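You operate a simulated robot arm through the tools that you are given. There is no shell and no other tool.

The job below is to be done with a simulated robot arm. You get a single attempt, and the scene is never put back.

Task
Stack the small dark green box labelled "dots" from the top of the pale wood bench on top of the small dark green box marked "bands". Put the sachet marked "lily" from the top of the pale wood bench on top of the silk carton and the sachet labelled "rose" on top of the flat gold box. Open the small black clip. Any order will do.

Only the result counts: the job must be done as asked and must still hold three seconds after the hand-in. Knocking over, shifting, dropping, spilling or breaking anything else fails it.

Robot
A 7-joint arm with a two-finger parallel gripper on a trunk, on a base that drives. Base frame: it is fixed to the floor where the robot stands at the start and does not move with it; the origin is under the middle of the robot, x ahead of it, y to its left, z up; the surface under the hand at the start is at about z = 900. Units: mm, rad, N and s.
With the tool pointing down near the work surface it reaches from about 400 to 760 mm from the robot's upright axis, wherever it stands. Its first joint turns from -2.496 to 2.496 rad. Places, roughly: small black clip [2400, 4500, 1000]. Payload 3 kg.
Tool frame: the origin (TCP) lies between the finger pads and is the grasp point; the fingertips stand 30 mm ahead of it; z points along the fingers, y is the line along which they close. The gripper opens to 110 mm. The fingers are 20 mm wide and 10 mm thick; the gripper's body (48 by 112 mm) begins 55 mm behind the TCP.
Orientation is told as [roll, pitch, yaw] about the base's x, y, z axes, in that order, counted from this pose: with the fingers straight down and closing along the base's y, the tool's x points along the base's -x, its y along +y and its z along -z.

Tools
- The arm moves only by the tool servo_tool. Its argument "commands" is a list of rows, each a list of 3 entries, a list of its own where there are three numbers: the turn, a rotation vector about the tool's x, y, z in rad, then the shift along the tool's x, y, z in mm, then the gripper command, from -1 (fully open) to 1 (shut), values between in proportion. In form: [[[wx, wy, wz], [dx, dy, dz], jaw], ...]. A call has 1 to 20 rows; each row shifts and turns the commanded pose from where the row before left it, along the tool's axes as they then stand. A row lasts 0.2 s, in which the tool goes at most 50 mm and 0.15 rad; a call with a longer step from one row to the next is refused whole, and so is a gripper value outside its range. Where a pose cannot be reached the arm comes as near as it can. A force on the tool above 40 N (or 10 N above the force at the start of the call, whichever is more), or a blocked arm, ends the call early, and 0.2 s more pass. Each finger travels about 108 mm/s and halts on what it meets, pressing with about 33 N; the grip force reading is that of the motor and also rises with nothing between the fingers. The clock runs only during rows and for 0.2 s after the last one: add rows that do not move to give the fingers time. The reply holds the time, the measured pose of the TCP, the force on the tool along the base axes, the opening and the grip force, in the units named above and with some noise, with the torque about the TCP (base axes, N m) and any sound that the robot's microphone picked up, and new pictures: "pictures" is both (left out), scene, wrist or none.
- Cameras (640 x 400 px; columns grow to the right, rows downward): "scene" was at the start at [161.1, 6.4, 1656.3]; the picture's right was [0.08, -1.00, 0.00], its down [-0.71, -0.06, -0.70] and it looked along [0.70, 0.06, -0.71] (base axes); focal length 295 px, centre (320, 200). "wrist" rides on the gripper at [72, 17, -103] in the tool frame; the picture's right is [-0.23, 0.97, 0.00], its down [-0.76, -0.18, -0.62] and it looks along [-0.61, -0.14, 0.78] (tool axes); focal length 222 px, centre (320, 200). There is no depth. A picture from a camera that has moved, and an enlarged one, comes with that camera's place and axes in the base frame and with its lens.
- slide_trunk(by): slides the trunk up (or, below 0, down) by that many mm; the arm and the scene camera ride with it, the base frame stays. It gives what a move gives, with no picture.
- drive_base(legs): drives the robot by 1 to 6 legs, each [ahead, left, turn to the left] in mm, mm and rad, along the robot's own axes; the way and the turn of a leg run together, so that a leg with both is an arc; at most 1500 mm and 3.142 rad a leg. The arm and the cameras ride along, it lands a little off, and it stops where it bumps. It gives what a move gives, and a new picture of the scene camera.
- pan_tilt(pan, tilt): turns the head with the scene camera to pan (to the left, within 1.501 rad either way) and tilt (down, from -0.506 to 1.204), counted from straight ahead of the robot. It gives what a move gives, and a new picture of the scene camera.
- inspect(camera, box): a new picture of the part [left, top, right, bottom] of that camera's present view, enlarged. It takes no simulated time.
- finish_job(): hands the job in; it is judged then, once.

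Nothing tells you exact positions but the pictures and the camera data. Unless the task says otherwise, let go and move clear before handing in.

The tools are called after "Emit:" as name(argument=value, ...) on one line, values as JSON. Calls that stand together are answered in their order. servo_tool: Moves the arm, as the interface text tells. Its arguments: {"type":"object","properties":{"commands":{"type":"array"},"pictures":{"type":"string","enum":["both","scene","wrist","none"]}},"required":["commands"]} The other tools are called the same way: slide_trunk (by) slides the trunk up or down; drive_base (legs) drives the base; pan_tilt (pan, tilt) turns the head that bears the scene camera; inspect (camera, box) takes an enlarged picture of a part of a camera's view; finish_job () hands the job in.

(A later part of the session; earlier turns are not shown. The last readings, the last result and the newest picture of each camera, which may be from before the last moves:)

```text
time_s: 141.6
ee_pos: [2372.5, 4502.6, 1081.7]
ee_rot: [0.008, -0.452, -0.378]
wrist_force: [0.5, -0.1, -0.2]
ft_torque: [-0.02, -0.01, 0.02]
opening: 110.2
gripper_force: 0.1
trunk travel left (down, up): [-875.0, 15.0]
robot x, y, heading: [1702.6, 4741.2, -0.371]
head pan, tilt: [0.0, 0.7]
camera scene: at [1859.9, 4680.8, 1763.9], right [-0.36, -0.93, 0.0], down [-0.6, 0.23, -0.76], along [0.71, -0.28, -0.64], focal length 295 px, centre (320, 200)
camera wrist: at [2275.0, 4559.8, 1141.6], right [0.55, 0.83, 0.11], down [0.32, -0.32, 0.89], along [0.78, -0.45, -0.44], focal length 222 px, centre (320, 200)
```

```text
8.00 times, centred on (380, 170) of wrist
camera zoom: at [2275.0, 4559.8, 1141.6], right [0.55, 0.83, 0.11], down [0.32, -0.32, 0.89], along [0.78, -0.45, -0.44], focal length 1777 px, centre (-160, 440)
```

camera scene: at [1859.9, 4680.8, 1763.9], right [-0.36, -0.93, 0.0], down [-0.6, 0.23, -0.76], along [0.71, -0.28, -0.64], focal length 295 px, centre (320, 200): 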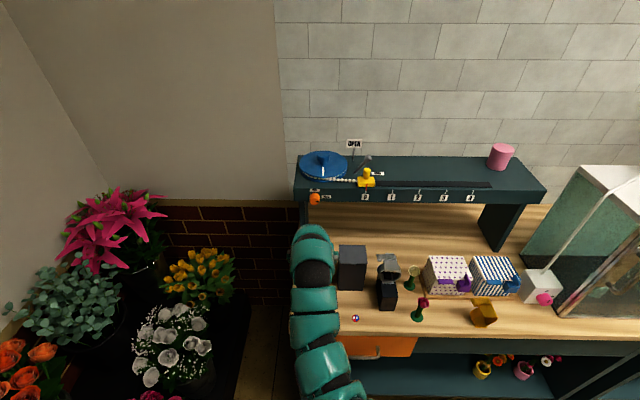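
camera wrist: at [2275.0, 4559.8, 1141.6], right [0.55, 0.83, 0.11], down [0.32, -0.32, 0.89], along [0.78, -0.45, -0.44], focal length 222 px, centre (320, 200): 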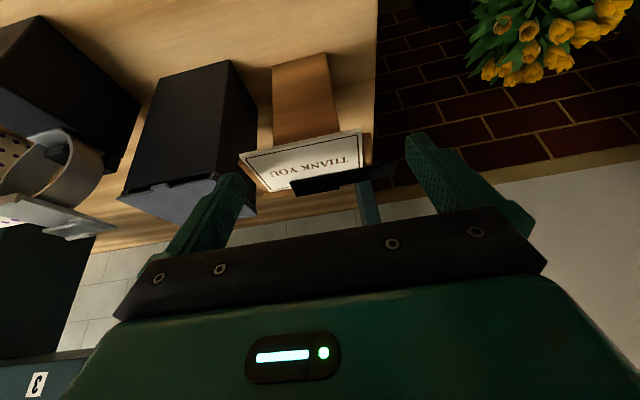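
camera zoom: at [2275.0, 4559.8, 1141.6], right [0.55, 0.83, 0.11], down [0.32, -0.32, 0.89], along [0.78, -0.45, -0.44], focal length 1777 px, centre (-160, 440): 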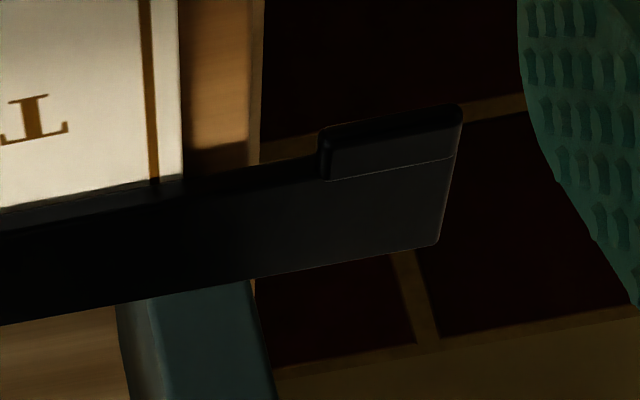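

I've triangulated the clip. It's a thin black plate at z ≈ 1045 lying over the card, hinged along its back edge (n ≈ 650), with a lifting tab overhanging the post's left side. I plan to lift that tab from below with the closed fingertips pointing forward, so I'll back off, lower the trunk and tilt the tool.

Emit:
servo_tool(commands=[[[0, 0, 0], [0, 0, -30], -1], [[0, 0, 0], [0, 0, -30], -1], [[0, 0, 0], [0, 0, 0], 1]], pictures="none")

Emit:
drive_base(legs=[[-220, -20, 0]])

Emit:
slide_trunk(by=-180)

Emit:
servo_tool(commands=[[[0, -0.13, 0], [0, 0, 0], 1], [[0, -0.13, 0], [0, 0, 0], 1], [[0, -0.13, 0], [0, 0, 0], 1], [[0, -0.13, 0], [0, 0, 0], 1], [[0, -0.13, 0], [0, 0, 0], 1], [[0, -0.13, 0], [0, 0, 0], 1], [[0, 0, 0], [0, 0, 0], 1]])

```text
time_s: 142.4
ee_pos: [2347.6, 4514.2, 1138.8]
ee_rot: [0.007, -0.453, -0.375]
wrist_force: [0.3, -0.6, 0.6]
ft_torque: [0.02, 0.0, 0.0]
opening: 26.5
gripper_force: 0.0
trunk travel left (down, up): [-875.0, 15.0]
robot x, y, heading: [1703.9, 4742.1, -0.368]
head pan, tilt: [0.0, 0.7]
```

```text
time_s: 144.1
ee_pos: [2135.6, 4575.3, 1137.9]
ee_rot: [0.008, -0.451, -0.377]
wrist_force: [0.1, -0.7, 0.7]
ft_torque: [0.01, -0.05, 0.02]
opening: 0.0
gripper_force: 32.4
trunk travel left (down, up): [-875.0, 15.0]
robot x, y, heading: [1493.9, 4799.7, -0.369]
head pan, tilt: [0.0, 0.7]
camera scene: at [1646.9, 4741.8, 1764.1], right [-0.36, -0.93, 0.0], down [-0.6, 0.23, -0.77], along [0.71, -0.28, -0.64], focal length 295 px, centre (320, 200)
```

scene: 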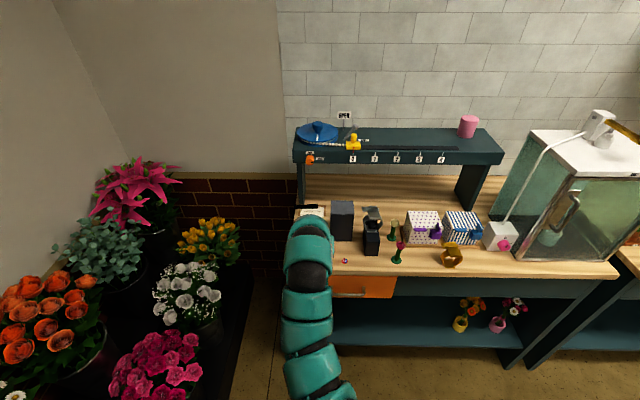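

```text
time_s: 146.1
ee_pos: [2136.8, 4575.5, 957.0]
ee_rot: [0.007, -0.453, -0.379]
wrist_force: [0.4, 0.1, 0.2]
ft_torque: [-0.03, 0.0, 0.01]
opening: 0.1
gripper_force: 33.3
trunk travel left (down, up): [-695.0, 195.0]
robot x, y, heading: [1493.6, 4798.4, -0.372]
head pan, tilt: [0.0, 0.7]
```

```text
time_s: 147.7
ee_pos: [2136.6, 4576.0, 956.8]
ee_rot: [0.021, -1.233, -0.396]
wrist_force: [0.5, 0.5, 0.3]
ft_torque: [0.01, -0.01, 0.01]
opening: 0.2
gripper_force: 32.9
trunk travel left (down, up): [-695.0, 195.0]
robot x, y, heading: [1493.0, 4800.8, -0.374]
head pan, tilt: [0.0, 0.7]
camera scene: at [1648.2, 4741.5, 1584.0], right [-0.36, -0.93, 0.0], down [-0.6, 0.23, -0.76], along [0.71, -0.28, -0.64], focal length 295 px, centre (320, 200)
camera wrist: at [2028.8, 4636.4, 922.5], right [0.43, 0.88, 0.22], down [-0.38, -0.05, 0.92], along [0.82, -0.48, 0.31], focal length 222 px, centre (320, 200)
```

scene: 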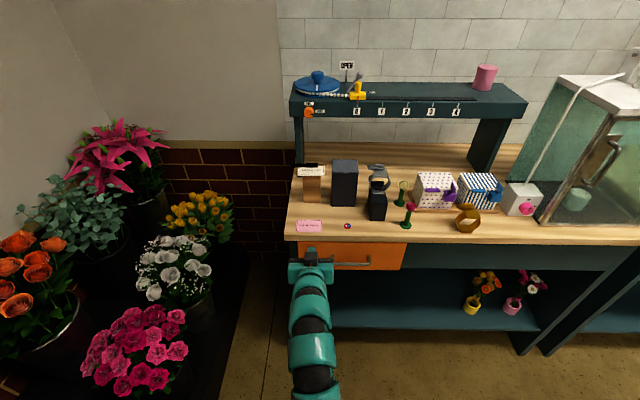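
wrist: 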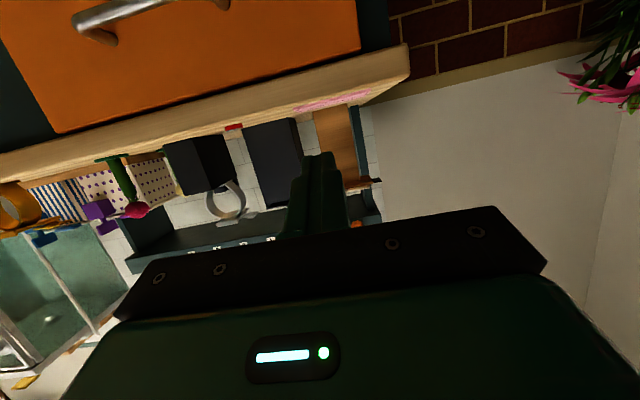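

Emit:
inspect(camera="wrist", box=[290, 90, 410, 220])

Emit:
inspect(camera="scene", box=[280, 150, 360, 220])

```text
3.08 times, centred on (350, 155) of wrist
camera zoom: at [2028.8, 4636.4, 922.5], right [0.43, 0.88, 0.22], down [-0.38, -0.05, 0.92], along [0.82, -0.48, 0.31], focal length 684 px, centre (228, 338)
```

zoom: 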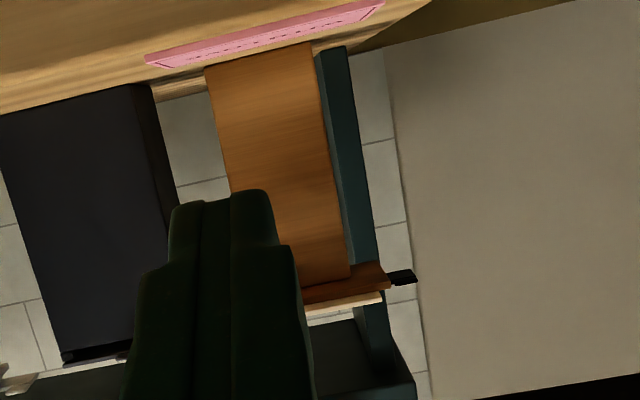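

```text
5.71 times, centred on (320, 185) of scene
camera zoom: at [1648.2, 4741.5, 1584.0], right [-0.36, -0.93, 0.0], down [-0.6, 0.23, -0.76], along [0.71, -0.28, -0.64], focal length 1685 px, centre (320, 286)
```

zoom: 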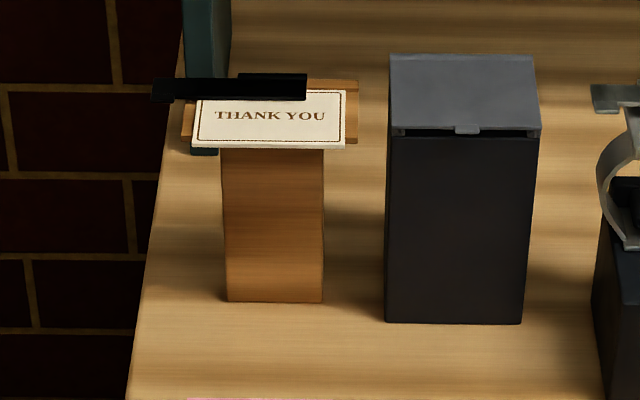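

The tab hangs at u ≈ 5097–5113, z ≈ 1037–1046, just left of the wooden top. I'll raise the hand to the right level and drive to a pre-insert position in front of it.

Emit:
servo_tool(commands=[[[0, 0, 0], [-24, 0, -8], 1], [[0, 0, 0], [-24, 0, -8], 1], [[0, 0, 0], [0, 0, 0], 1]], pictures="none")

Emit:
drive_base(legs=[[180, 72, 0]])

Emit:
servo_tool(commands=[[[0, 0, 0], [0, 0, 0], 1]])

Emit:
inspect(camera="wrist", box=[270, 80, 410, 220])

```text
time_s: 148.5
ee_pos: [2136.8, 4575.9, 1006.7]
ee_rot: [0.019, -1.233, -0.392]
wrist_force: [-0.6, 0.4, -0.2]
ft_torque: [0.01, -0.02, -0.05]
opening: 0.1
gripper_force: 32.8
trunk travel left (down, up): [-695.0, 195.0]
robot x, y, heading: [1495.4, 4798.5, -0.369]
head pan, tilt: [0.0, 0.7]
```

```text
time_s: 150.1
ee_pos: [2336.2, 4579.5, 1005.4]
ee_rot: [0.019, -1.229, -0.388]
wrist_force: [0.9, 0.4, 0.1]
ft_torque: [0.02, 0.01, -0.06]
opening: 0.1
gripper_force: 32.5
trunk travel left (down, up): [-695.0, 195.0]
robot x, y, heading: [1689.2, 4803.6, -0.369]
head pan, tilt: [0.0, 0.7]
camera scene: at [1846.8, 4744.4, 1583.9], right [-0.36, -0.93, 0.0], down [-0.6, 0.23, -0.76], along [0.71, -0.28, -0.64], focal length 295 px, centre (320, 200)
```

scene: 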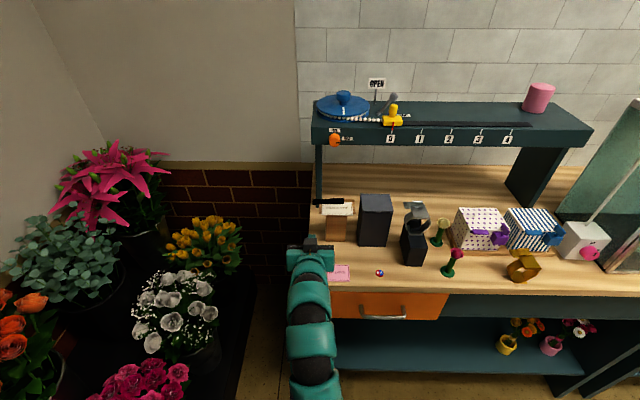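

```text
time_s: 150.5
ee_pos: [2334.7, 4580.0, 1006.7]
ee_rot: [0.018, -1.232, -0.39]
wrist_force: [-0.5, 0.4, -1.1]
ft_torque: [-0.02, 0.03, 0.0]
opening: 0.0
gripper_force: 33.3
trunk travel left (down, up): [-695.0, 195.0]
robot x, y, heading: [1692.2, 4804.4, -0.367]
head pan, tilt: [0.0, 0.7]
camera scene: at [1845.8, 4744.4, 1584.0], right [-0.36, -0.93, 0.0], down [-0.6, 0.23, -0.76], along [0.71, -0.28, -0.64], focal length 295 px, centre (320, 200)
camera wrist: at [2227.2, 4640.1, 971.3], right [0.42, 0.88, 0.22], down [-0.38, -0.05, 0.92], along [0.82, -0.48, 0.31], focal length 222 px, centre (320, 200)
```

scene: 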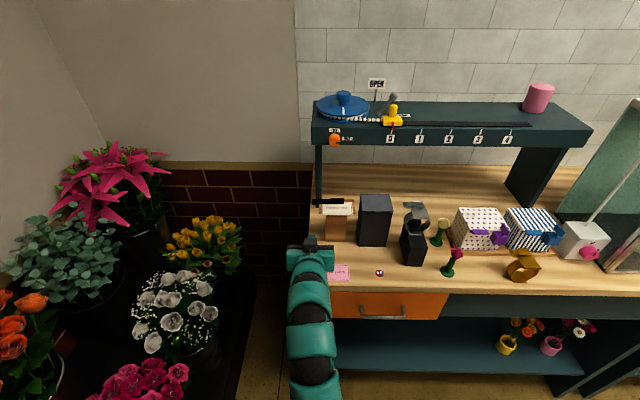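
wrist: 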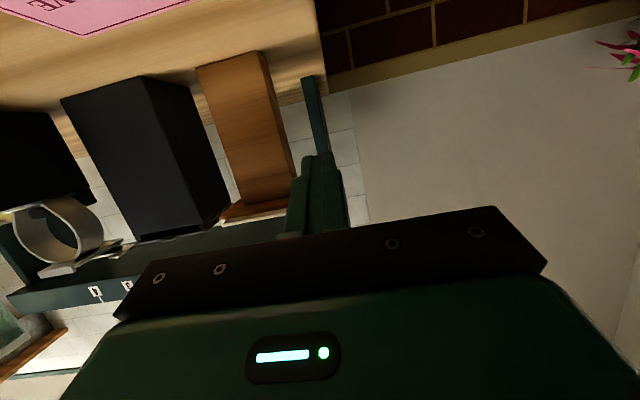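

```text
2.86 times, centred on (340, 150) of wrist
camera zoom: at [2227.2, 4640.1, 971.3], right [0.42, 0.88, 0.22], down [-0.38, -0.05, 0.92], along [0.82, -0.48, 0.31], focal length 635 px, centre (263, 343)
```

zoom: 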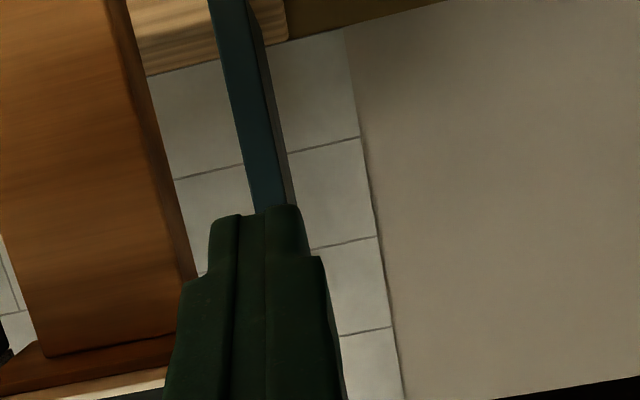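

The closed fingertips are below the tab level and just left of the wooden top. I'll move forward slowly under the tab.

Emit:
servo_tool(commands=[[[0, 0, 0], [-5, 0, 14], 1], [[0, 0, 0], [-5, 0, 14], 1], [[0, 0, 0], [-5, 0, 14], 1], [[0, 0, 0], [-5, 0, 14], 1], [[0, 0, 0], [0, 0, 0], 1]])

Emit:
inspect(camera="scene", box=[290, 180, 390, 270])

Emit:
inspect(camera="wrist", box=[230, 120, 410, 230])

```text
time_s: 151.7
ee_pos: [2387.9, 4557.3, 1006.3]
ee_rot: [0.018, -1.23, -0.39]
wrist_force: [-1.3, -0.6, 0.5]
ft_torque: [0.0, -0.03, -0.05]
opening: 0.0
gripper_force: 33.0
trunk travel left (down, up): [-695.0, 195.0]
robot x, y, heading: [1693.2, 4803.4, -0.368]
head pan, tilt: [0.0, 0.7]
camera scene: at [1845.2, 4744.4, 1584.0], right [-0.36, -0.93, 0.0], down [-0.6, 0.23, -0.76], along [0.71, -0.28, -0.64], focal length 295 px, centre (320, 200)
camera wrist: at [2280.9, 4617.1, 971.7], right [0.42, 0.88, 0.22], down [-0.38, -0.05, 0.92], along [0.82, -0.48, 0.31], focal length 222 px, centre (320, 200)
```

scene: 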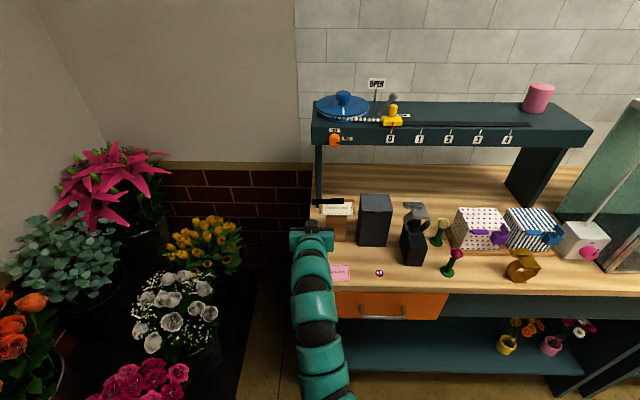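
wrist: 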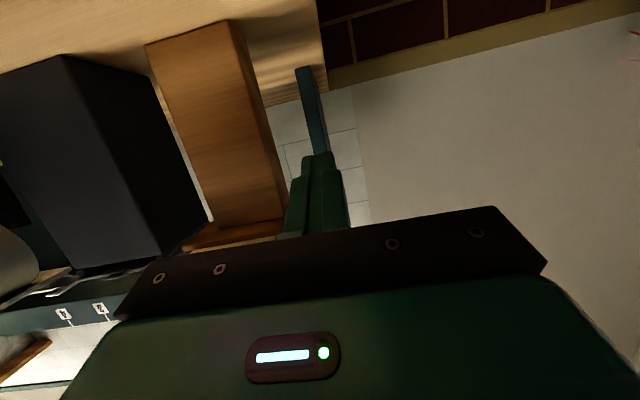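

```text
4.44 times, centred on (340, 225) of scene
camera zoom: at [1845.2, 4744.4, 1584.0], right [-0.36, -0.93, 0.0], down [-0.6, 0.23, -0.76], along [0.71, -0.28, -0.64], focal length 1311 px, centre (231, 89)
```

zoom: 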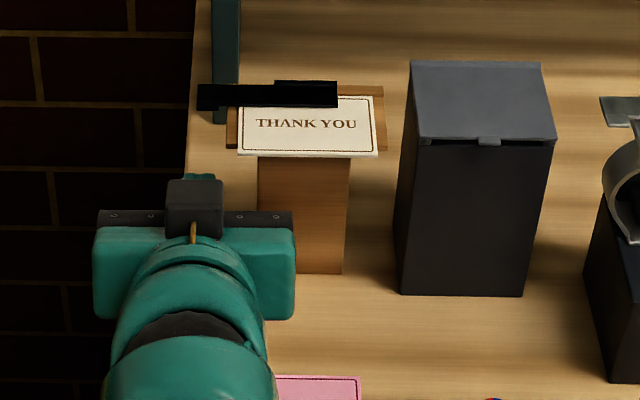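

```text
3.56 times, centred on (320, 175) of wrist
camera zoom: at [2280.9, 4617.1, 971.7], right [0.42, 0.88, 0.22], down [-0.38, -0.05, 0.92], along [0.82, -0.48, 0.31], focal length 790 px, centre (320, 289)
```

zoom: 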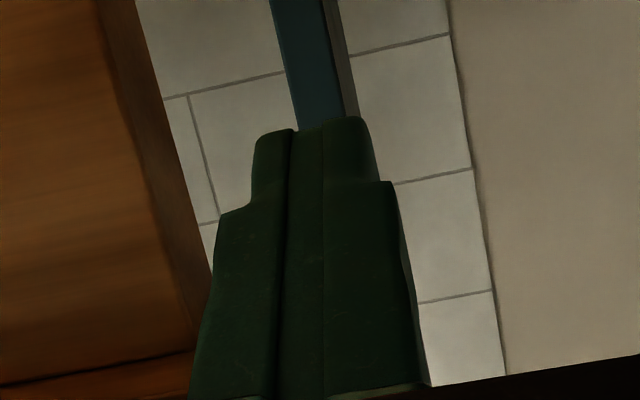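

Emit:
servo_tool(commands=[[[0, 0, 0], [-3, 1.5, 9], 1], [[0, 0, 0], [-3, 0, 9], 1], [[0, 0, 0], [-3, 0, 9], 1], [[0, 0, 0], [0, 0, 0], 1]])

Emit:
inspect(camera="scene", box=[290, 180, 370, 250])

Emit:
inspect(camera="wrist", box=[230, 120, 410, 230])

```text
time_s: 152.7
ee_pos: [2415.2, 4547.8, 1005.9]
ee_rot: [0.019, -1.232, -0.391]
wrist_force: [0.3, -0.4, 0.0]
ft_torque: [0.0, 0.0, -0.03]
opening: 0.1
gripper_force: 33.0
trunk travel left (down, up): [-695.0, 195.0]
robot x, y, heading: [1691.2, 4806.5, -0.365]
head pan, tilt: [0.0, 0.7]
camera scene: at [1845.3, 4744.4, 1584.0], right [-0.36, -0.93, 0.0], down [-0.6, 0.23, -0.76], along [0.71, -0.28, -0.64], focal length 295 px, centre (320, 200)
camera wrist: at [2308.8, 4608.6, 971.4], right [0.42, 0.88, 0.22], down [-0.38, -0.05, 0.92], along [0.82, -0.48, 0.31], focal length 222 px, centre (320, 200)
```

scene: 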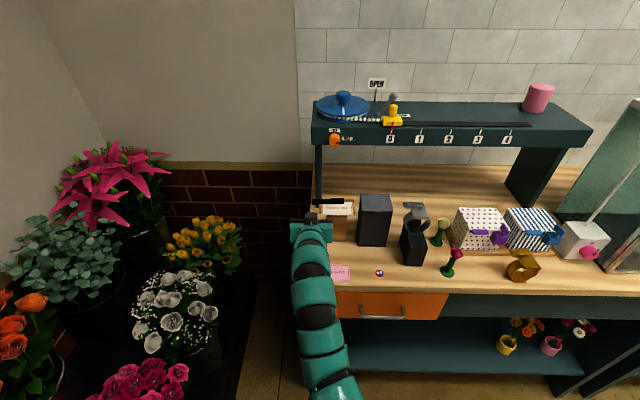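
wrist: 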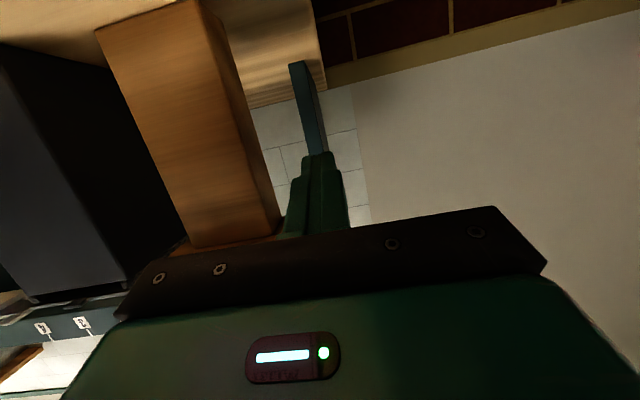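

```text
5.71 times, centred on (330, 215) of scene
camera zoom: at [1845.3, 4744.4, 1584.0], right [-0.36, -0.93, 0.0], down [-0.6, 0.23, -0.76], along [0.71, -0.28, -0.64], focal length 1685 px, centre (263, 114)
```

zoom: 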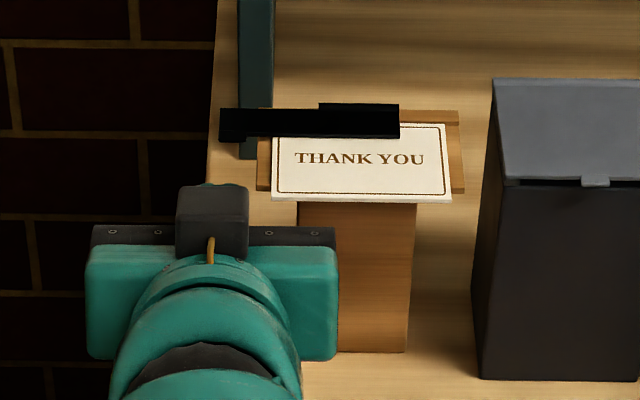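

```text
3.56 times, centred on (320, 175) of wrist
camera zoom: at [2308.8, 4608.6, 971.4], right [0.42, 0.88, 0.22], down [-0.38, -0.05, 0.92], along [0.82, -0.48, 0.31], focal length 790 px, centre (320, 289)
```

zoom: 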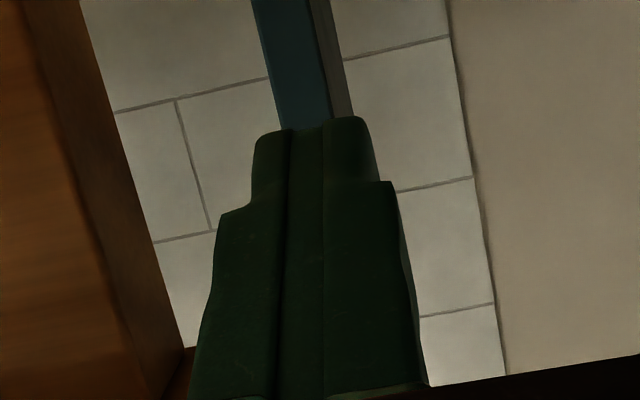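

The fingertips are under the tab. Now I'll lift in small steps and watch the force.

Emit:
servo_tool(commands=[[[0, 0, 0], [-9.43, 0, -3.32], 1], [[0, 0, 0], [-9.43, 0, -3.32], 1], [[0, 0, 0], [-4.7, 0, -1.66], 1], [[0, 0, 0], [0, 0, 0], 1]])

Emit:
inspect(camera="scene", box=[290, 180, 370, 250])

Emit:
inspect(camera="wrist", box=[230, 120, 410, 230])

```text
time_s: 153.7
ee_pos: [2417.6, 4548.7, 1030.5]
ee_rot: [0.023, -1.233, -0.391]
wrist_force: [0.7, -0.6, -0.1]
ft_torque: [-0.01, 0.02, -0.02]
opening: 0.2
gripper_force: 33.1
trunk travel left (down, up): [-695.0, 195.0]
robot x, y, heading: [1692.2, 4800.3, -0.366]
head pan, tilt: [0.0, 0.7]
camera scene: at [1845.4, 4744.4, 1584.0], right [-0.36, -0.93, 0.0], down [-0.6, 0.23, -0.76], along [0.71, -0.28, -0.64], focal length 295 px, centre (320, 200)
camera wrist: at [2309.0, 4608.6, 997.1], right [0.42, 0.88, 0.22], down [-0.38, -0.05, 0.92], along [0.82, -0.48, 0.31], focal length 222 px, centre (320, 200)
```

scene: 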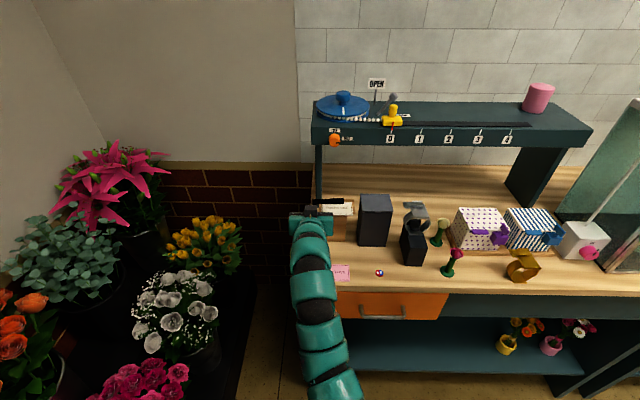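
wrist: 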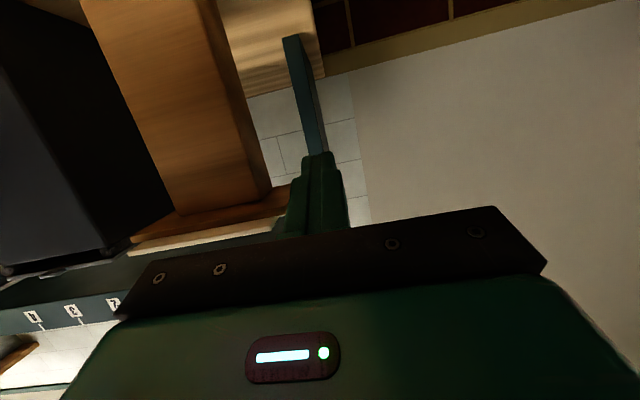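

```text
5.71 times, centred on (330, 215) of scene
camera zoom: at [1845.4, 4744.4, 1584.0], right [-0.36, -0.93, 0.0], down [-0.6, 0.23, -0.76], along [0.71, -0.28, -0.64], focal length 1685 px, centre (263, 114)
```

zoom: 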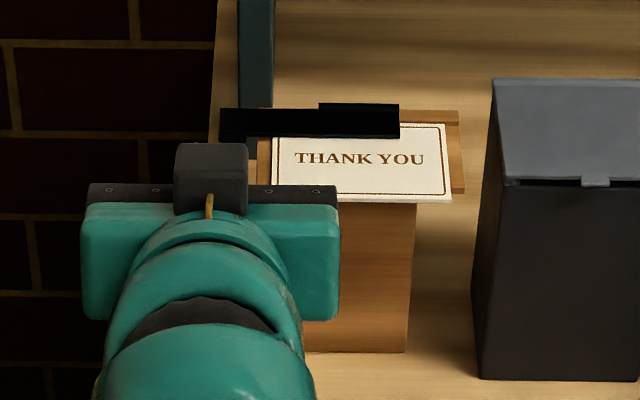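

```text
3.56 times, centred on (320, 175) of wrist
camera zoom: at [2309.0, 4608.6, 997.1], right [0.42, 0.88, 0.22], down [-0.38, -0.05, 0.92], along [0.82, -0.48, 0.31], focal length 790 px, centre (320, 289)
```

zoom: 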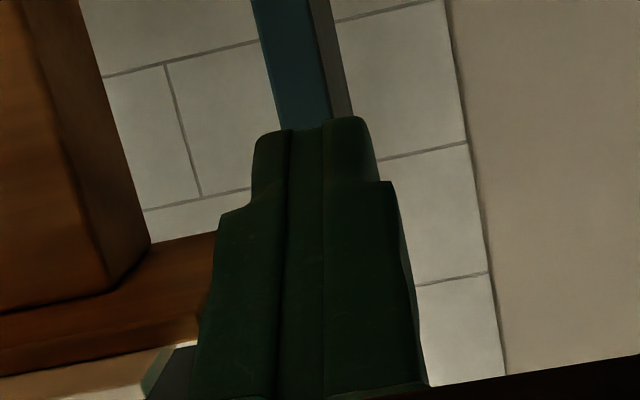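

Emit:
servo_tool(commands=[[[0, 0, 0], [0, 2.5, 0], 1], [[0, 0, 0], [0, 0, 0], 1]], pictures="wrist")

Emit:
inspect(camera="wrist", box=[260, 150, 360, 240])

```text
time_s: 154.3
ee_pos: [2418.2, 4551.7, 1031.9]
ee_rot: [0.019, -1.231, -0.391]
wrist_force: [1.3, -0.2, 0.2]
ft_torque: [-0.04, 0.03, -0.02]
opening: 0.1
gripper_force: 33.0
trunk travel left (down, up): [-695.0, 195.0]
robot x, y, heading: [1693.1, 4805.7, -0.363]
head pan, tilt: [0.0, 0.7]
camera wrist: at [2310.2, 4611.1, 996.3], right [0.42, 0.88, 0.22], down [-0.38, -0.05, 0.92], along [0.82, -0.48, 0.31], focal length 222 px, centre (320, 200)
```

wrist: 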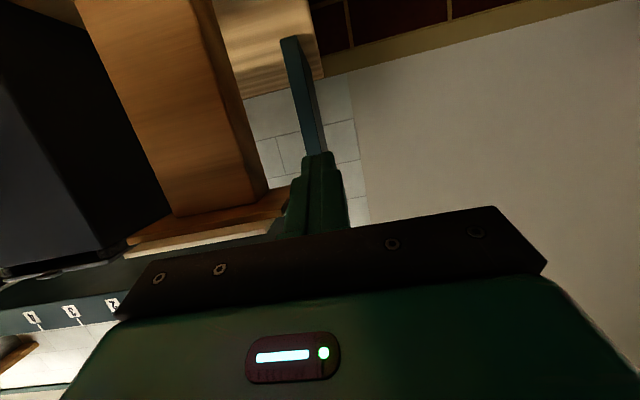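

```text
4.44 times, centred on (310, 195) of wrist
camera zoom: at [2310.2, 4611.1, 996.3], right [0.42, 0.88, 0.22], down [-0.38, -0.05, 0.92], along [0.82, -0.48, 0.31], focal length 987 px, centre (364, 222)
```

zoom: 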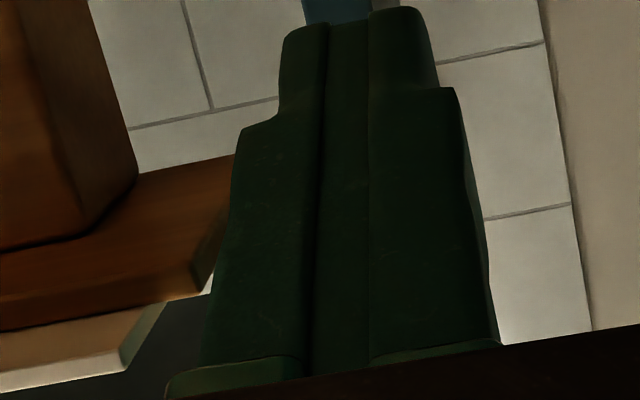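

There's a visible gap to the wood now. I'll continue lifting to make contact with the tab.

Emit:
servo_tool(commands=[[[0, 0, 0], [-4.7, 0, -1.66], 1], [[0, 0, 0], [-4.7, 0, -1.66], 1], [[0, 0, 0], [-4.7, 0, -1.66], 1], [[0, 0, 0], [0, 0, 0], 1]])

Emit:
inspect(camera="scene", box=[290, 170, 370, 240])

```text
time_s: 155.3
ee_pos: [2417.7, 4552.7, 1046.4]
ee_rot: [0.02, -1.231, -0.39]
wrist_force: [0.2, 0.5, -1.0]
ft_torque: [-0.01, 0.01, 0.0]
opening: 0.0
gripper_force: 33.0
trunk travel left (down, up): [-695.0, 195.0]
robot x, y, heading: [1692.4, 4800.0, -0.366]
head pan, tilt: [0.0, 0.7]
camera scene: at [1845.4, 4744.2, 1584.0], right [-0.36, -0.93, 0.0], down [-0.6, 0.23, -0.76], along [0.71, -0.27, -0.64], focal length 295 px, centre (320, 200)
camera wrist: at [2310.0, 4612.1, 1011.6], right [0.42, 0.88, 0.22], down [-0.38, -0.05, 0.92], along [0.82, -0.48, 0.31], focal length 222 px, centre (320, 200)
```

scene: 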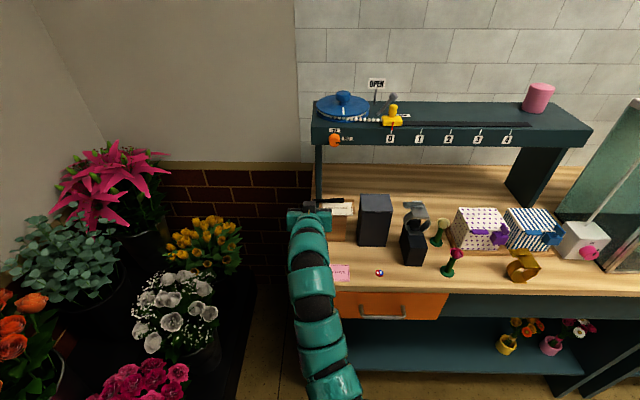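
wrist: 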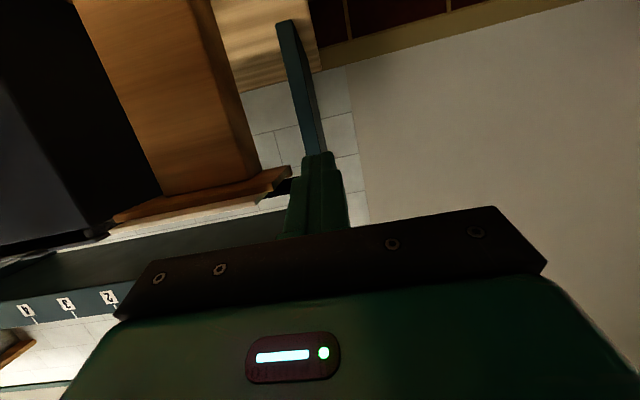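

```text
5.71 times, centred on (330, 205) of scene
camera zoom: at [1845.4, 4744.2, 1584.0], right [-0.36, -0.93, 0.0], down [-0.6, 0.23, -0.76], along [0.71, -0.27, -0.64], focal length 1685 px, centre (263, 171)
```

zoom: 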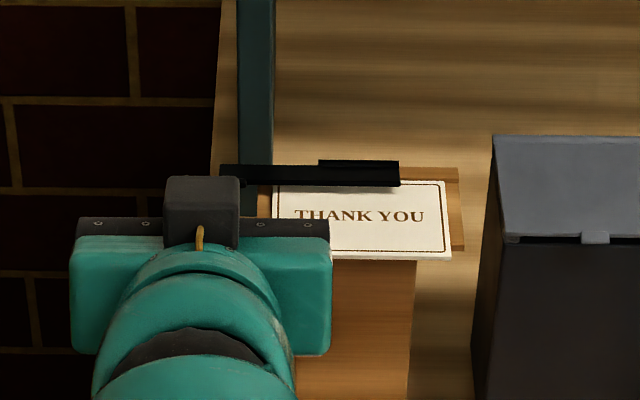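

The plate's front edge has started to rise with almost no resistance, so lifting the tab is the right motion. I'll continue upward.

Emit:
servo_tool(commands=[[[0, 0, 0], [-4.7, 0, -1.66], 1], [[0, 0, 0], [-4.7, 0, -1.66], 1], [[0, 0, 0], [-4.7, 0, -1.66], 1], [[0, 0, 0], [0, 0, 0], 1]])

Emit:
inspect(camera="scene", box=[290, 170, 370, 240])

Emit:
inspect(camera="wrist", box=[220, 130, 380, 240])

```text
time_s: 156.3
ee_pos: [2417.5, 4551.4, 1060.1]
ee_rot: [0.019, -1.232, -0.391]
wrist_force: [-0.4, 1.3, 0.1]
ft_torque: [-0.04, 0.01, -0.03]
opening: 0.0
gripper_force: 33.4
trunk travel left (down, up): [-695.0, 195.0]
robot x, y, heading: [1691.0, 4804.0, -0.368]
head pan, tilt: [0.0, 0.7]
camera scene: at [1845.4, 4744.4, 1584.0], right [-0.36, -0.93, 0.0], down [-0.6, 0.23, -0.76], along [0.71, -0.28, -0.64], focal length 295 px, centre (320, 200)
camera wrist: at [2309.7, 4611.6, 1026.0], right [0.42, 0.88, 0.22], down [-0.38, -0.05, 0.92], along [0.82, -0.48, 0.31], focal length 222 px, centre (320, 200)
```

scene: 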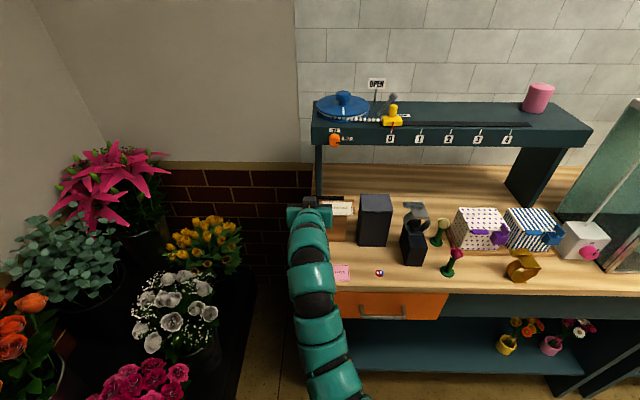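
wrist: 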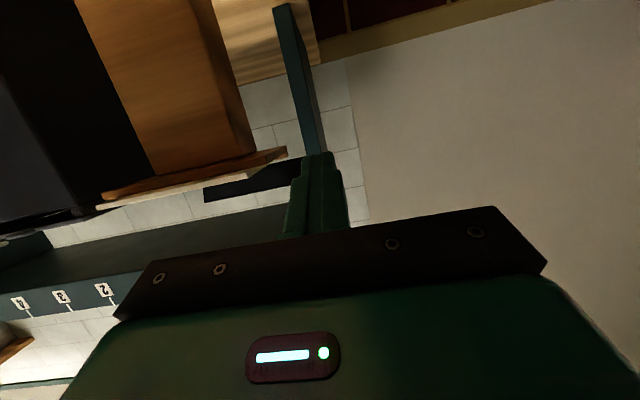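

```text
5.71 times, centred on (330, 205) of scene
camera zoom: at [1845.4, 4744.4, 1584.0], right [-0.36, -0.93, 0.0], down [-0.6, 0.23, -0.76], along [0.71, -0.28, -0.64], focal length 1685 px, centre (263, 171)
```

zoom: 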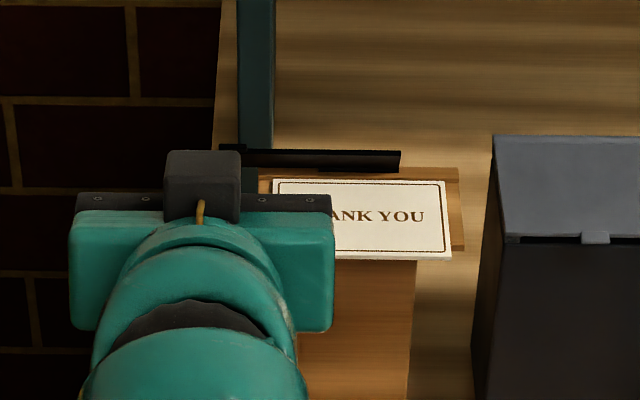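

```text
3.64 times, centred on (300, 185) of wrist
camera zoom: at [2309.7, 4611.6, 1026.0], right [0.42, 0.88, 0.22], down [-0.38, -0.05, 0.92], along [0.82, -0.48, 0.31], focal length 808 px, centre (393, 254)
```

zoom: 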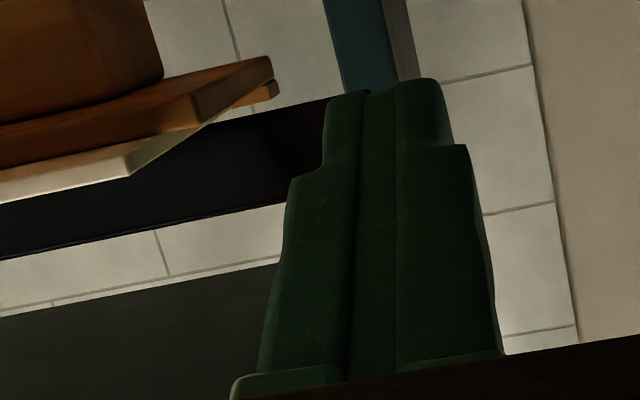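

The plate is now standing up at about 60°. I'll push forward and slightly up to carry it past vertical.

Emit:
servo_tool(commands=[[[0, 0, 0], [-3.55, 0, 4.05], 1], [[0, 0, 0], [-3.55, 0, 4.05], 1], [[0, 0, 0], [-3.55, 0, 4.05], 1], [[0, 0, 0], [-3.55, 0, 4.05], 1], [[0, 0, 0], [0, 0, 0], 1]])

Emit:
inspect(camera="scene", box=[290, 170, 370, 240])

Emit:
inspect(camera="wrist", box=[220, 130, 380, 240])

```text
time_s: 157.5
ee_pos: [2434.4, 4544.0, 1070.3]
ee_rot: [0.019, -1.232, -0.391]
wrist_force: [-11.0, 2.1, 2.5]
ft_torque: [-0.01, 0.16, -0.14]
opening: 0.0
gripper_force: 32.9
trunk travel left (down, up): [-695.0, 195.0]
robot x, y, heading: [1691.8, 4804.2, -0.367]
head pan, tilt: [0.0, 0.7]
camera scene: at [1843.3, 4744.8, 1584.3], right [-0.36, -0.93, 0.0], down [-0.6, 0.23, -0.77], along [0.71, -0.28, -0.64], focal length 295 px, centre (320, 200)
camera wrist: at [2326.8, 4604.2, 1034.3], right [0.42, 0.88, 0.22], down [-0.38, -0.05, 0.92], along [0.82, -0.48, 0.31], focal length 222 px, centre (320, 200)
```

scene: 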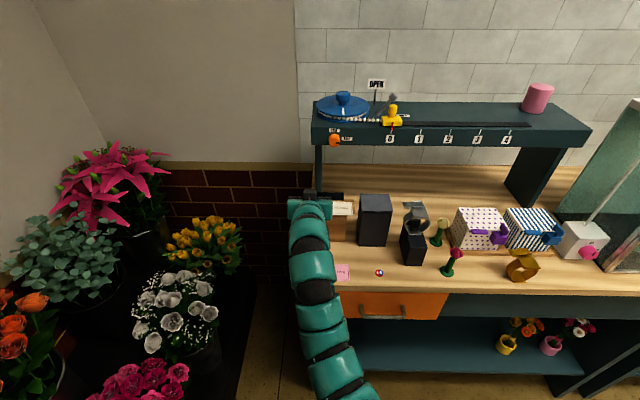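
wrist: 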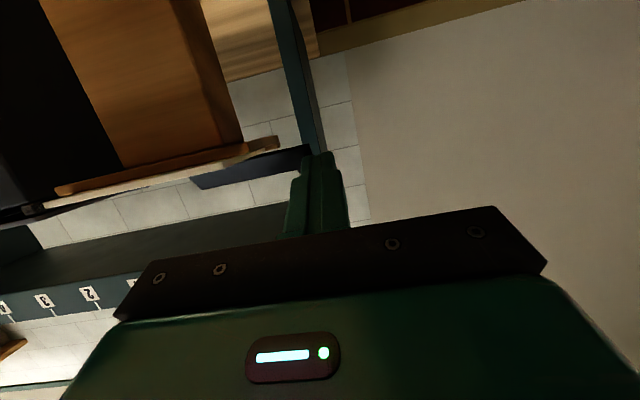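

```text
5.71 times, centred on (330, 205) of scene
camera zoom: at [1843.3, 4744.8, 1584.3], right [-0.36, -0.93, 0.0], down [-0.6, 0.23, -0.77], along [0.71, -0.28, -0.64], focal length 1685 px, centre (263, 171)
```

zoom: 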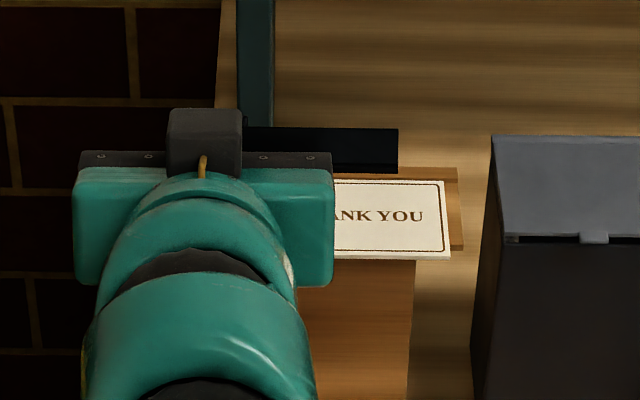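

```text
3.64 times, centred on (300, 185) of wrist
camera zoom: at [2326.8, 4604.2, 1034.3], right [0.42, 0.88, 0.22], down [-0.38, -0.05, 0.92], along [0.82, -0.48, 0.31], focal length 808 px, centre (393, 254)
```

zoom: 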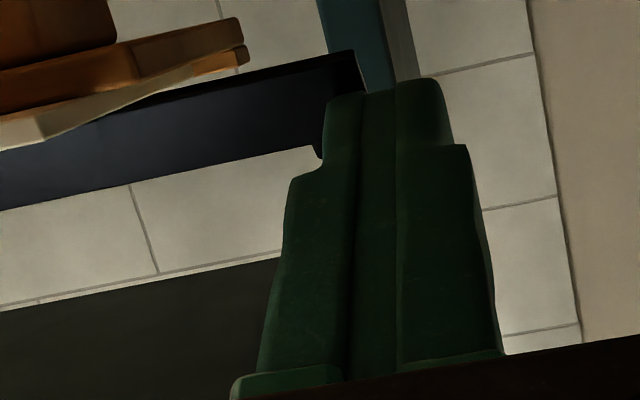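

About 11 N of resistance suggests the plate is at or near its stop, past vertical. I'll push a few millimetres more to confirm, watching the force.

Emit:
servo_tool(commands=[[[0, 0, 0], [-1, 0, 2.8], 1], [[0, 0, 0], [0, 0, 0], 1]], pictures="none")

Emit:
inspect(camera="wrist", box=[220, 130, 380, 240])

Emit:
inspect(camera="scene", box=[300, 170, 360, 230])

```text
time_s: 158.1
ee_pos: [2435.1, 4543.5, 1070.2]
ee_rot: [0.019, -1.233, -0.391]
wrist_force: [-35.5, 7.3, -5.0]
ft_torque: [0.21, 0.74, -0.4]
opening: 0.0
gripper_force: 32.6
trunk travel left (down, up): [-695.0, 195.0]
robot x, y, heading: [1693.1, 4802.5, -0.37]
head pan, tilt: [0.0, 0.7]
```

```text
3.64 times, centred on (300, 185) of wrist
camera zoom: at [2327.1, 4604.1, 1034.8], right [0.42, 0.88, 0.22], down [-0.38, -0.05, 0.92], along [0.82, -0.48, 0.31], focal length 808 px, centre (393, 254)
```

zoom: 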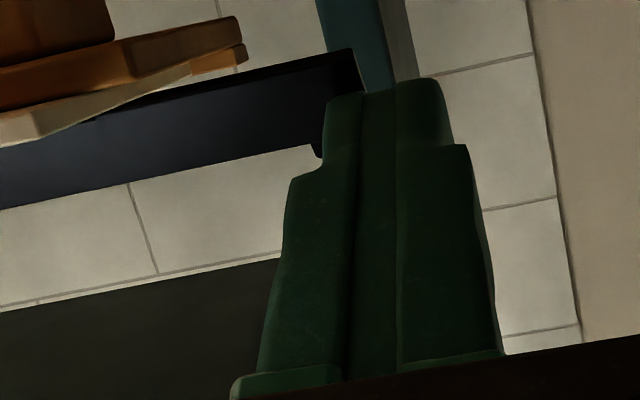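

```text
6.67 times, centred on (330, 200) of scene
camera zoom: at [1840.2, 4745.2, 1584.4], right [-0.36, -0.93, 0.0], down [-0.6, 0.23, -0.77], along [0.72, -0.28, -0.64], focal length 1966 px, centre (253, 200)
```

zoom: 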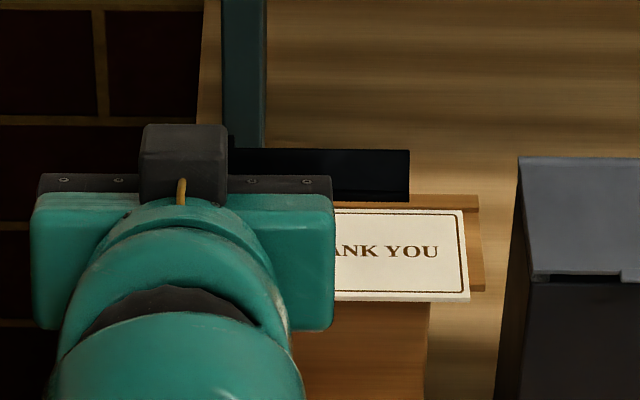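

That's a hard stop, so the clip is fully open. I'll back off now and see whether the plate stays.

Emit:
servo_tool(commands=[[[0, 0, 0], [1.33, 0, -3.77], 1], [[0, 0, 0], [1.33, 0, -3.77], 1], [[0, 0, 0], [0, 0, 0], 1]], pictures="none")

Emit:
inspect(camera="wrist", box=[220, 130, 380, 240])

Emit:
inspect(camera="scene", box=[290, 170, 370, 240])

```text
time_s: 158.9
ee_pos: [2432.1, 4547.4, 1070.2]
ee_rot: [0.021, -1.233, -0.39]
wrist_force: [0.6, -0.2, 0.1]
ft_torque: [0.02, -0.02, -0.02]
opening: 0.0
gripper_force: 32.8
trunk travel left (down, up): [-695.0, 195.0]
robot x, y, heading: [1689.8, 4807.3, -0.366]
head pan, tilt: [0.0, 0.7]
```

```text
3.64 times, centred on (300, 185) of wrist
camera zoom: at [2324.3, 4607.0, 1034.0], right [0.42, 0.88, 0.22], down [-0.38, -0.05, 0.92], along [0.82, -0.48, 0.31], focal length 808 px, centre (393, 254)
```

zoom: 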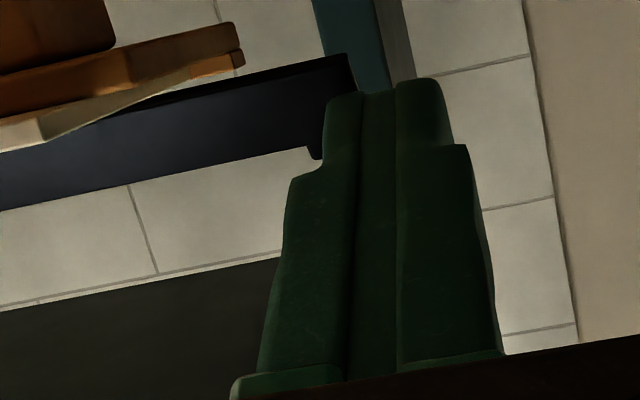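

```text
5.71 times, centred on (330, 205) of scene
camera zoom: at [1845.7, 4744.3, 1584.0], right [-0.36, -0.93, 0.0], down [-0.6, 0.23, -0.76], along [0.71, -0.27, -0.64], focal length 1685 px, centre (263, 171)
```

zoom: 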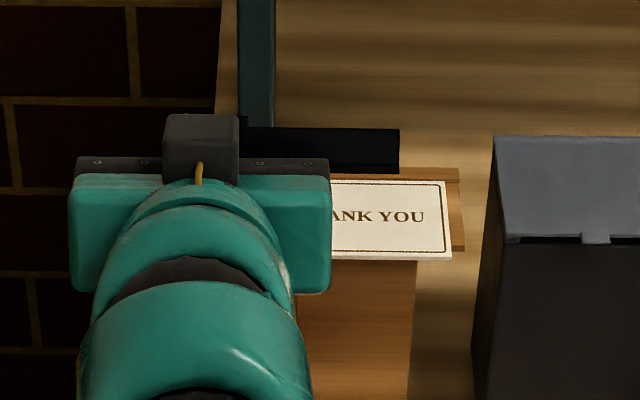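

Emit:
servo_tool(commands=[[[0, 0, 0], [3.3, 1, -9.4], 1], [[0, 0, 0], [3.3, 1, -9.4], 1], [[0, 0, 0], [3.3, 0, -9.4], 1], [[0, 0, 0], [0, 0, 0], 1]])

Emit:
inspect(camera="wrist", box=[220, 130, 380, 240])

Emit:
inspect(camera="scene", box=[290, 170, 370, 240])

```text
time_s: 159.9
ee_pos: [2403.9, 4558.9, 1069.6]
ee_rot: [0.021, -1.232, -0.39]
wrist_force: [-0.2, -0.8, -0.6]
ft_torque: [0.01, 0.02, 0.01]
opening: 0.0
gripper_force: 33.3
trunk travel left (down, up): [-695.0, 195.0]
robot x, y, heading: [1688.9, 4805.6, -0.369]
head pan, tilt: [0.0, 0.7]
camera scene: at [1845.5, 4744.3, 1584.0], right [-0.36, -0.93, 0.0], down [-0.6, 0.23, -0.76], along [0.71, -0.28, -0.64], focal length 295 px, centre (320, 200)
camera wrist: at [2296.2, 4618.6, 1034.4], right [0.42, 0.88, 0.22], down [-0.38, -0.05, 0.92], along [0.82, -0.48, 0.31], focal length 222 px, centre (320, 200)
```

scene: 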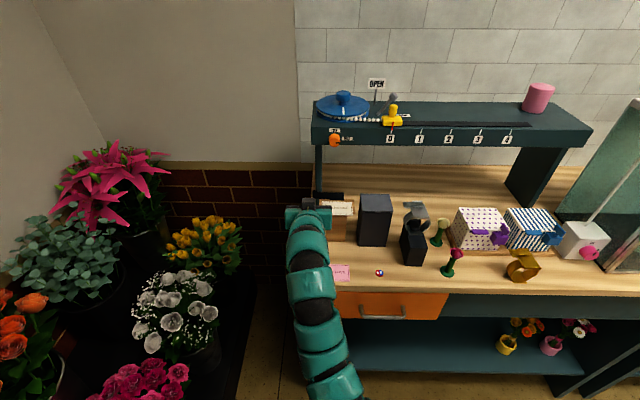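
wrist: 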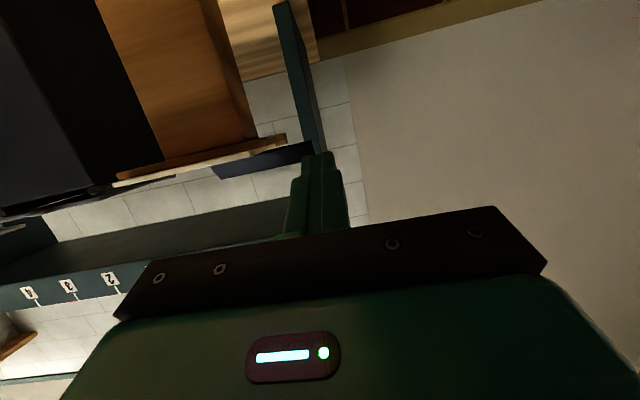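

```text
3.64 times, centred on (300, 185) of wrist
camera zoom: at [2296.2, 4618.6, 1034.4], right [0.42, 0.88, 0.22], down [-0.38, -0.05, 0.92], along [0.82, -0.48, 0.31], focal length 808 px, centre (393, 254)
```

zoom: 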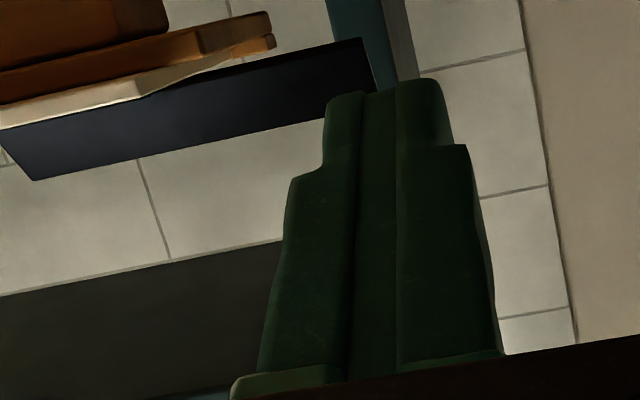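

```text
5.71 times, centred on (330, 205) of scene
camera zoom: at [1845.5, 4744.3, 1584.0], right [-0.36, -0.93, 0.0], down [-0.6, 0.23, -0.76], along [0.71, -0.28, -0.64], focal length 1685 px, centre (263, 171)
```

zoom: 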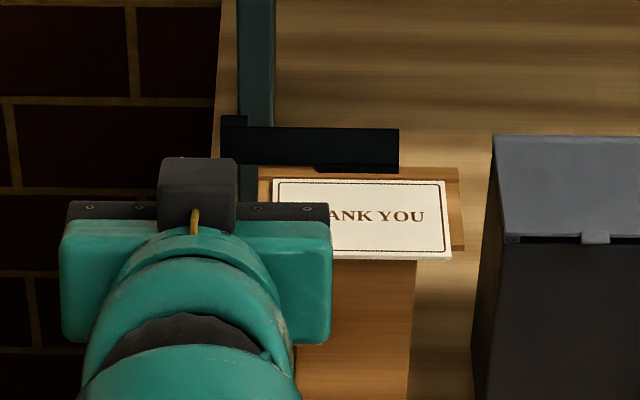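

The plate stays open by itself and the card and post haven't moved. I'll back straight away and check once more from a distance.

Emit:
drive_base(legs=[[-250, 0, 0]])

Emit:
inspect(camera="scene", box=[280, 140, 400, 240])

Emit:
inspect(camera="wrist", box=[220, 80, 420, 230])

```text
time_s: 161.7
ee_pos: [2168.5, 4649.8, 1069.6]
ee_rot: [0.019, -1.231, -0.391]
wrist_force: [-0.7, -0.7, 0.3]
ft_torque: [-0.01, 0.04, -0.01]
opening: 0.0
gripper_force: 32.9
trunk travel left (down, up): [-695.0, 195.0]
robot x, y, heading: [1458.5, 4893.8, -0.367]
head pan, tilt: [0.0, 0.7]
camera scene: at [1609.4, 4835.2, 1584.2], right [-0.36, -0.93, 0.0], down [-0.6, 0.23, -0.77], along [0.71, -0.28, -0.64], focal length 295 px, centre (320, 200)
```

scene: 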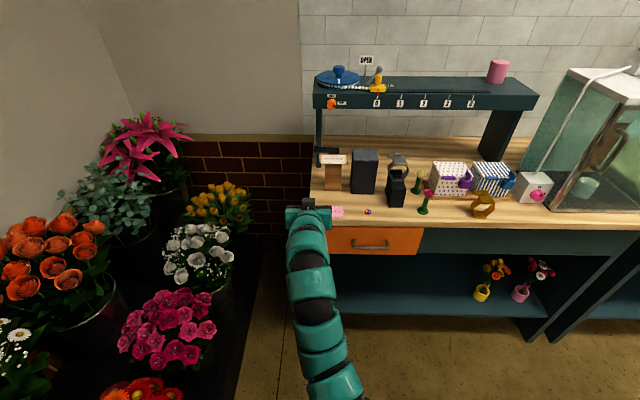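

```text
4.00 times, centred on (340, 190) of scene
camera zoom: at [1609.4, 4835.2, 1584.2], right [-0.36, -0.93, 0.0], down [-0.6, 0.23, -0.77], along [0.71, -0.28, -0.64], focal length 1180 px, centre (240, 240)
```

zoom: 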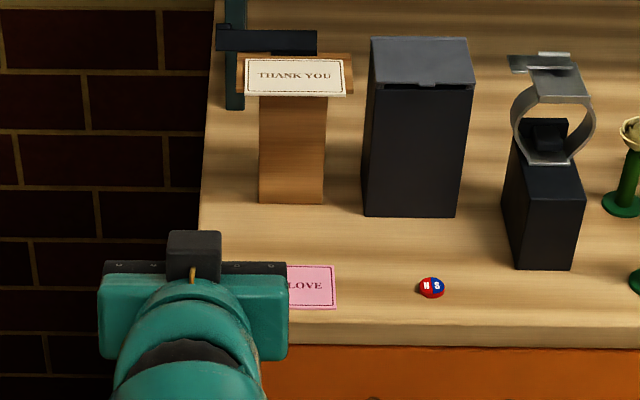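

```text
2.67 times, centred on (320, 155) of wrist
camera zoom: at [2060.7, 4709.1, 1035.0], right [0.42, 0.88, 0.22], down [-0.38, -0.05, 0.92], along [0.82, -0.48, 0.31], focal length 592 px, centre (320, 320)
```

zoom: 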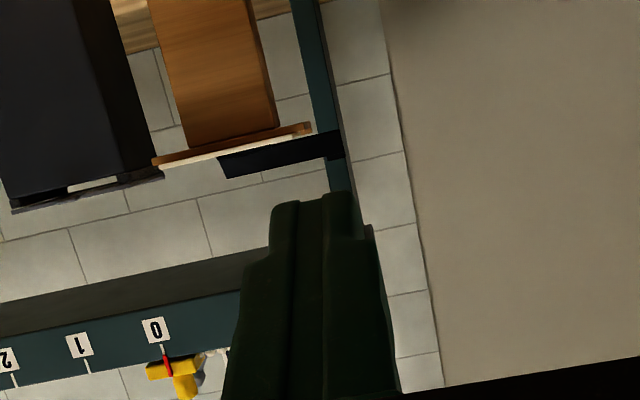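

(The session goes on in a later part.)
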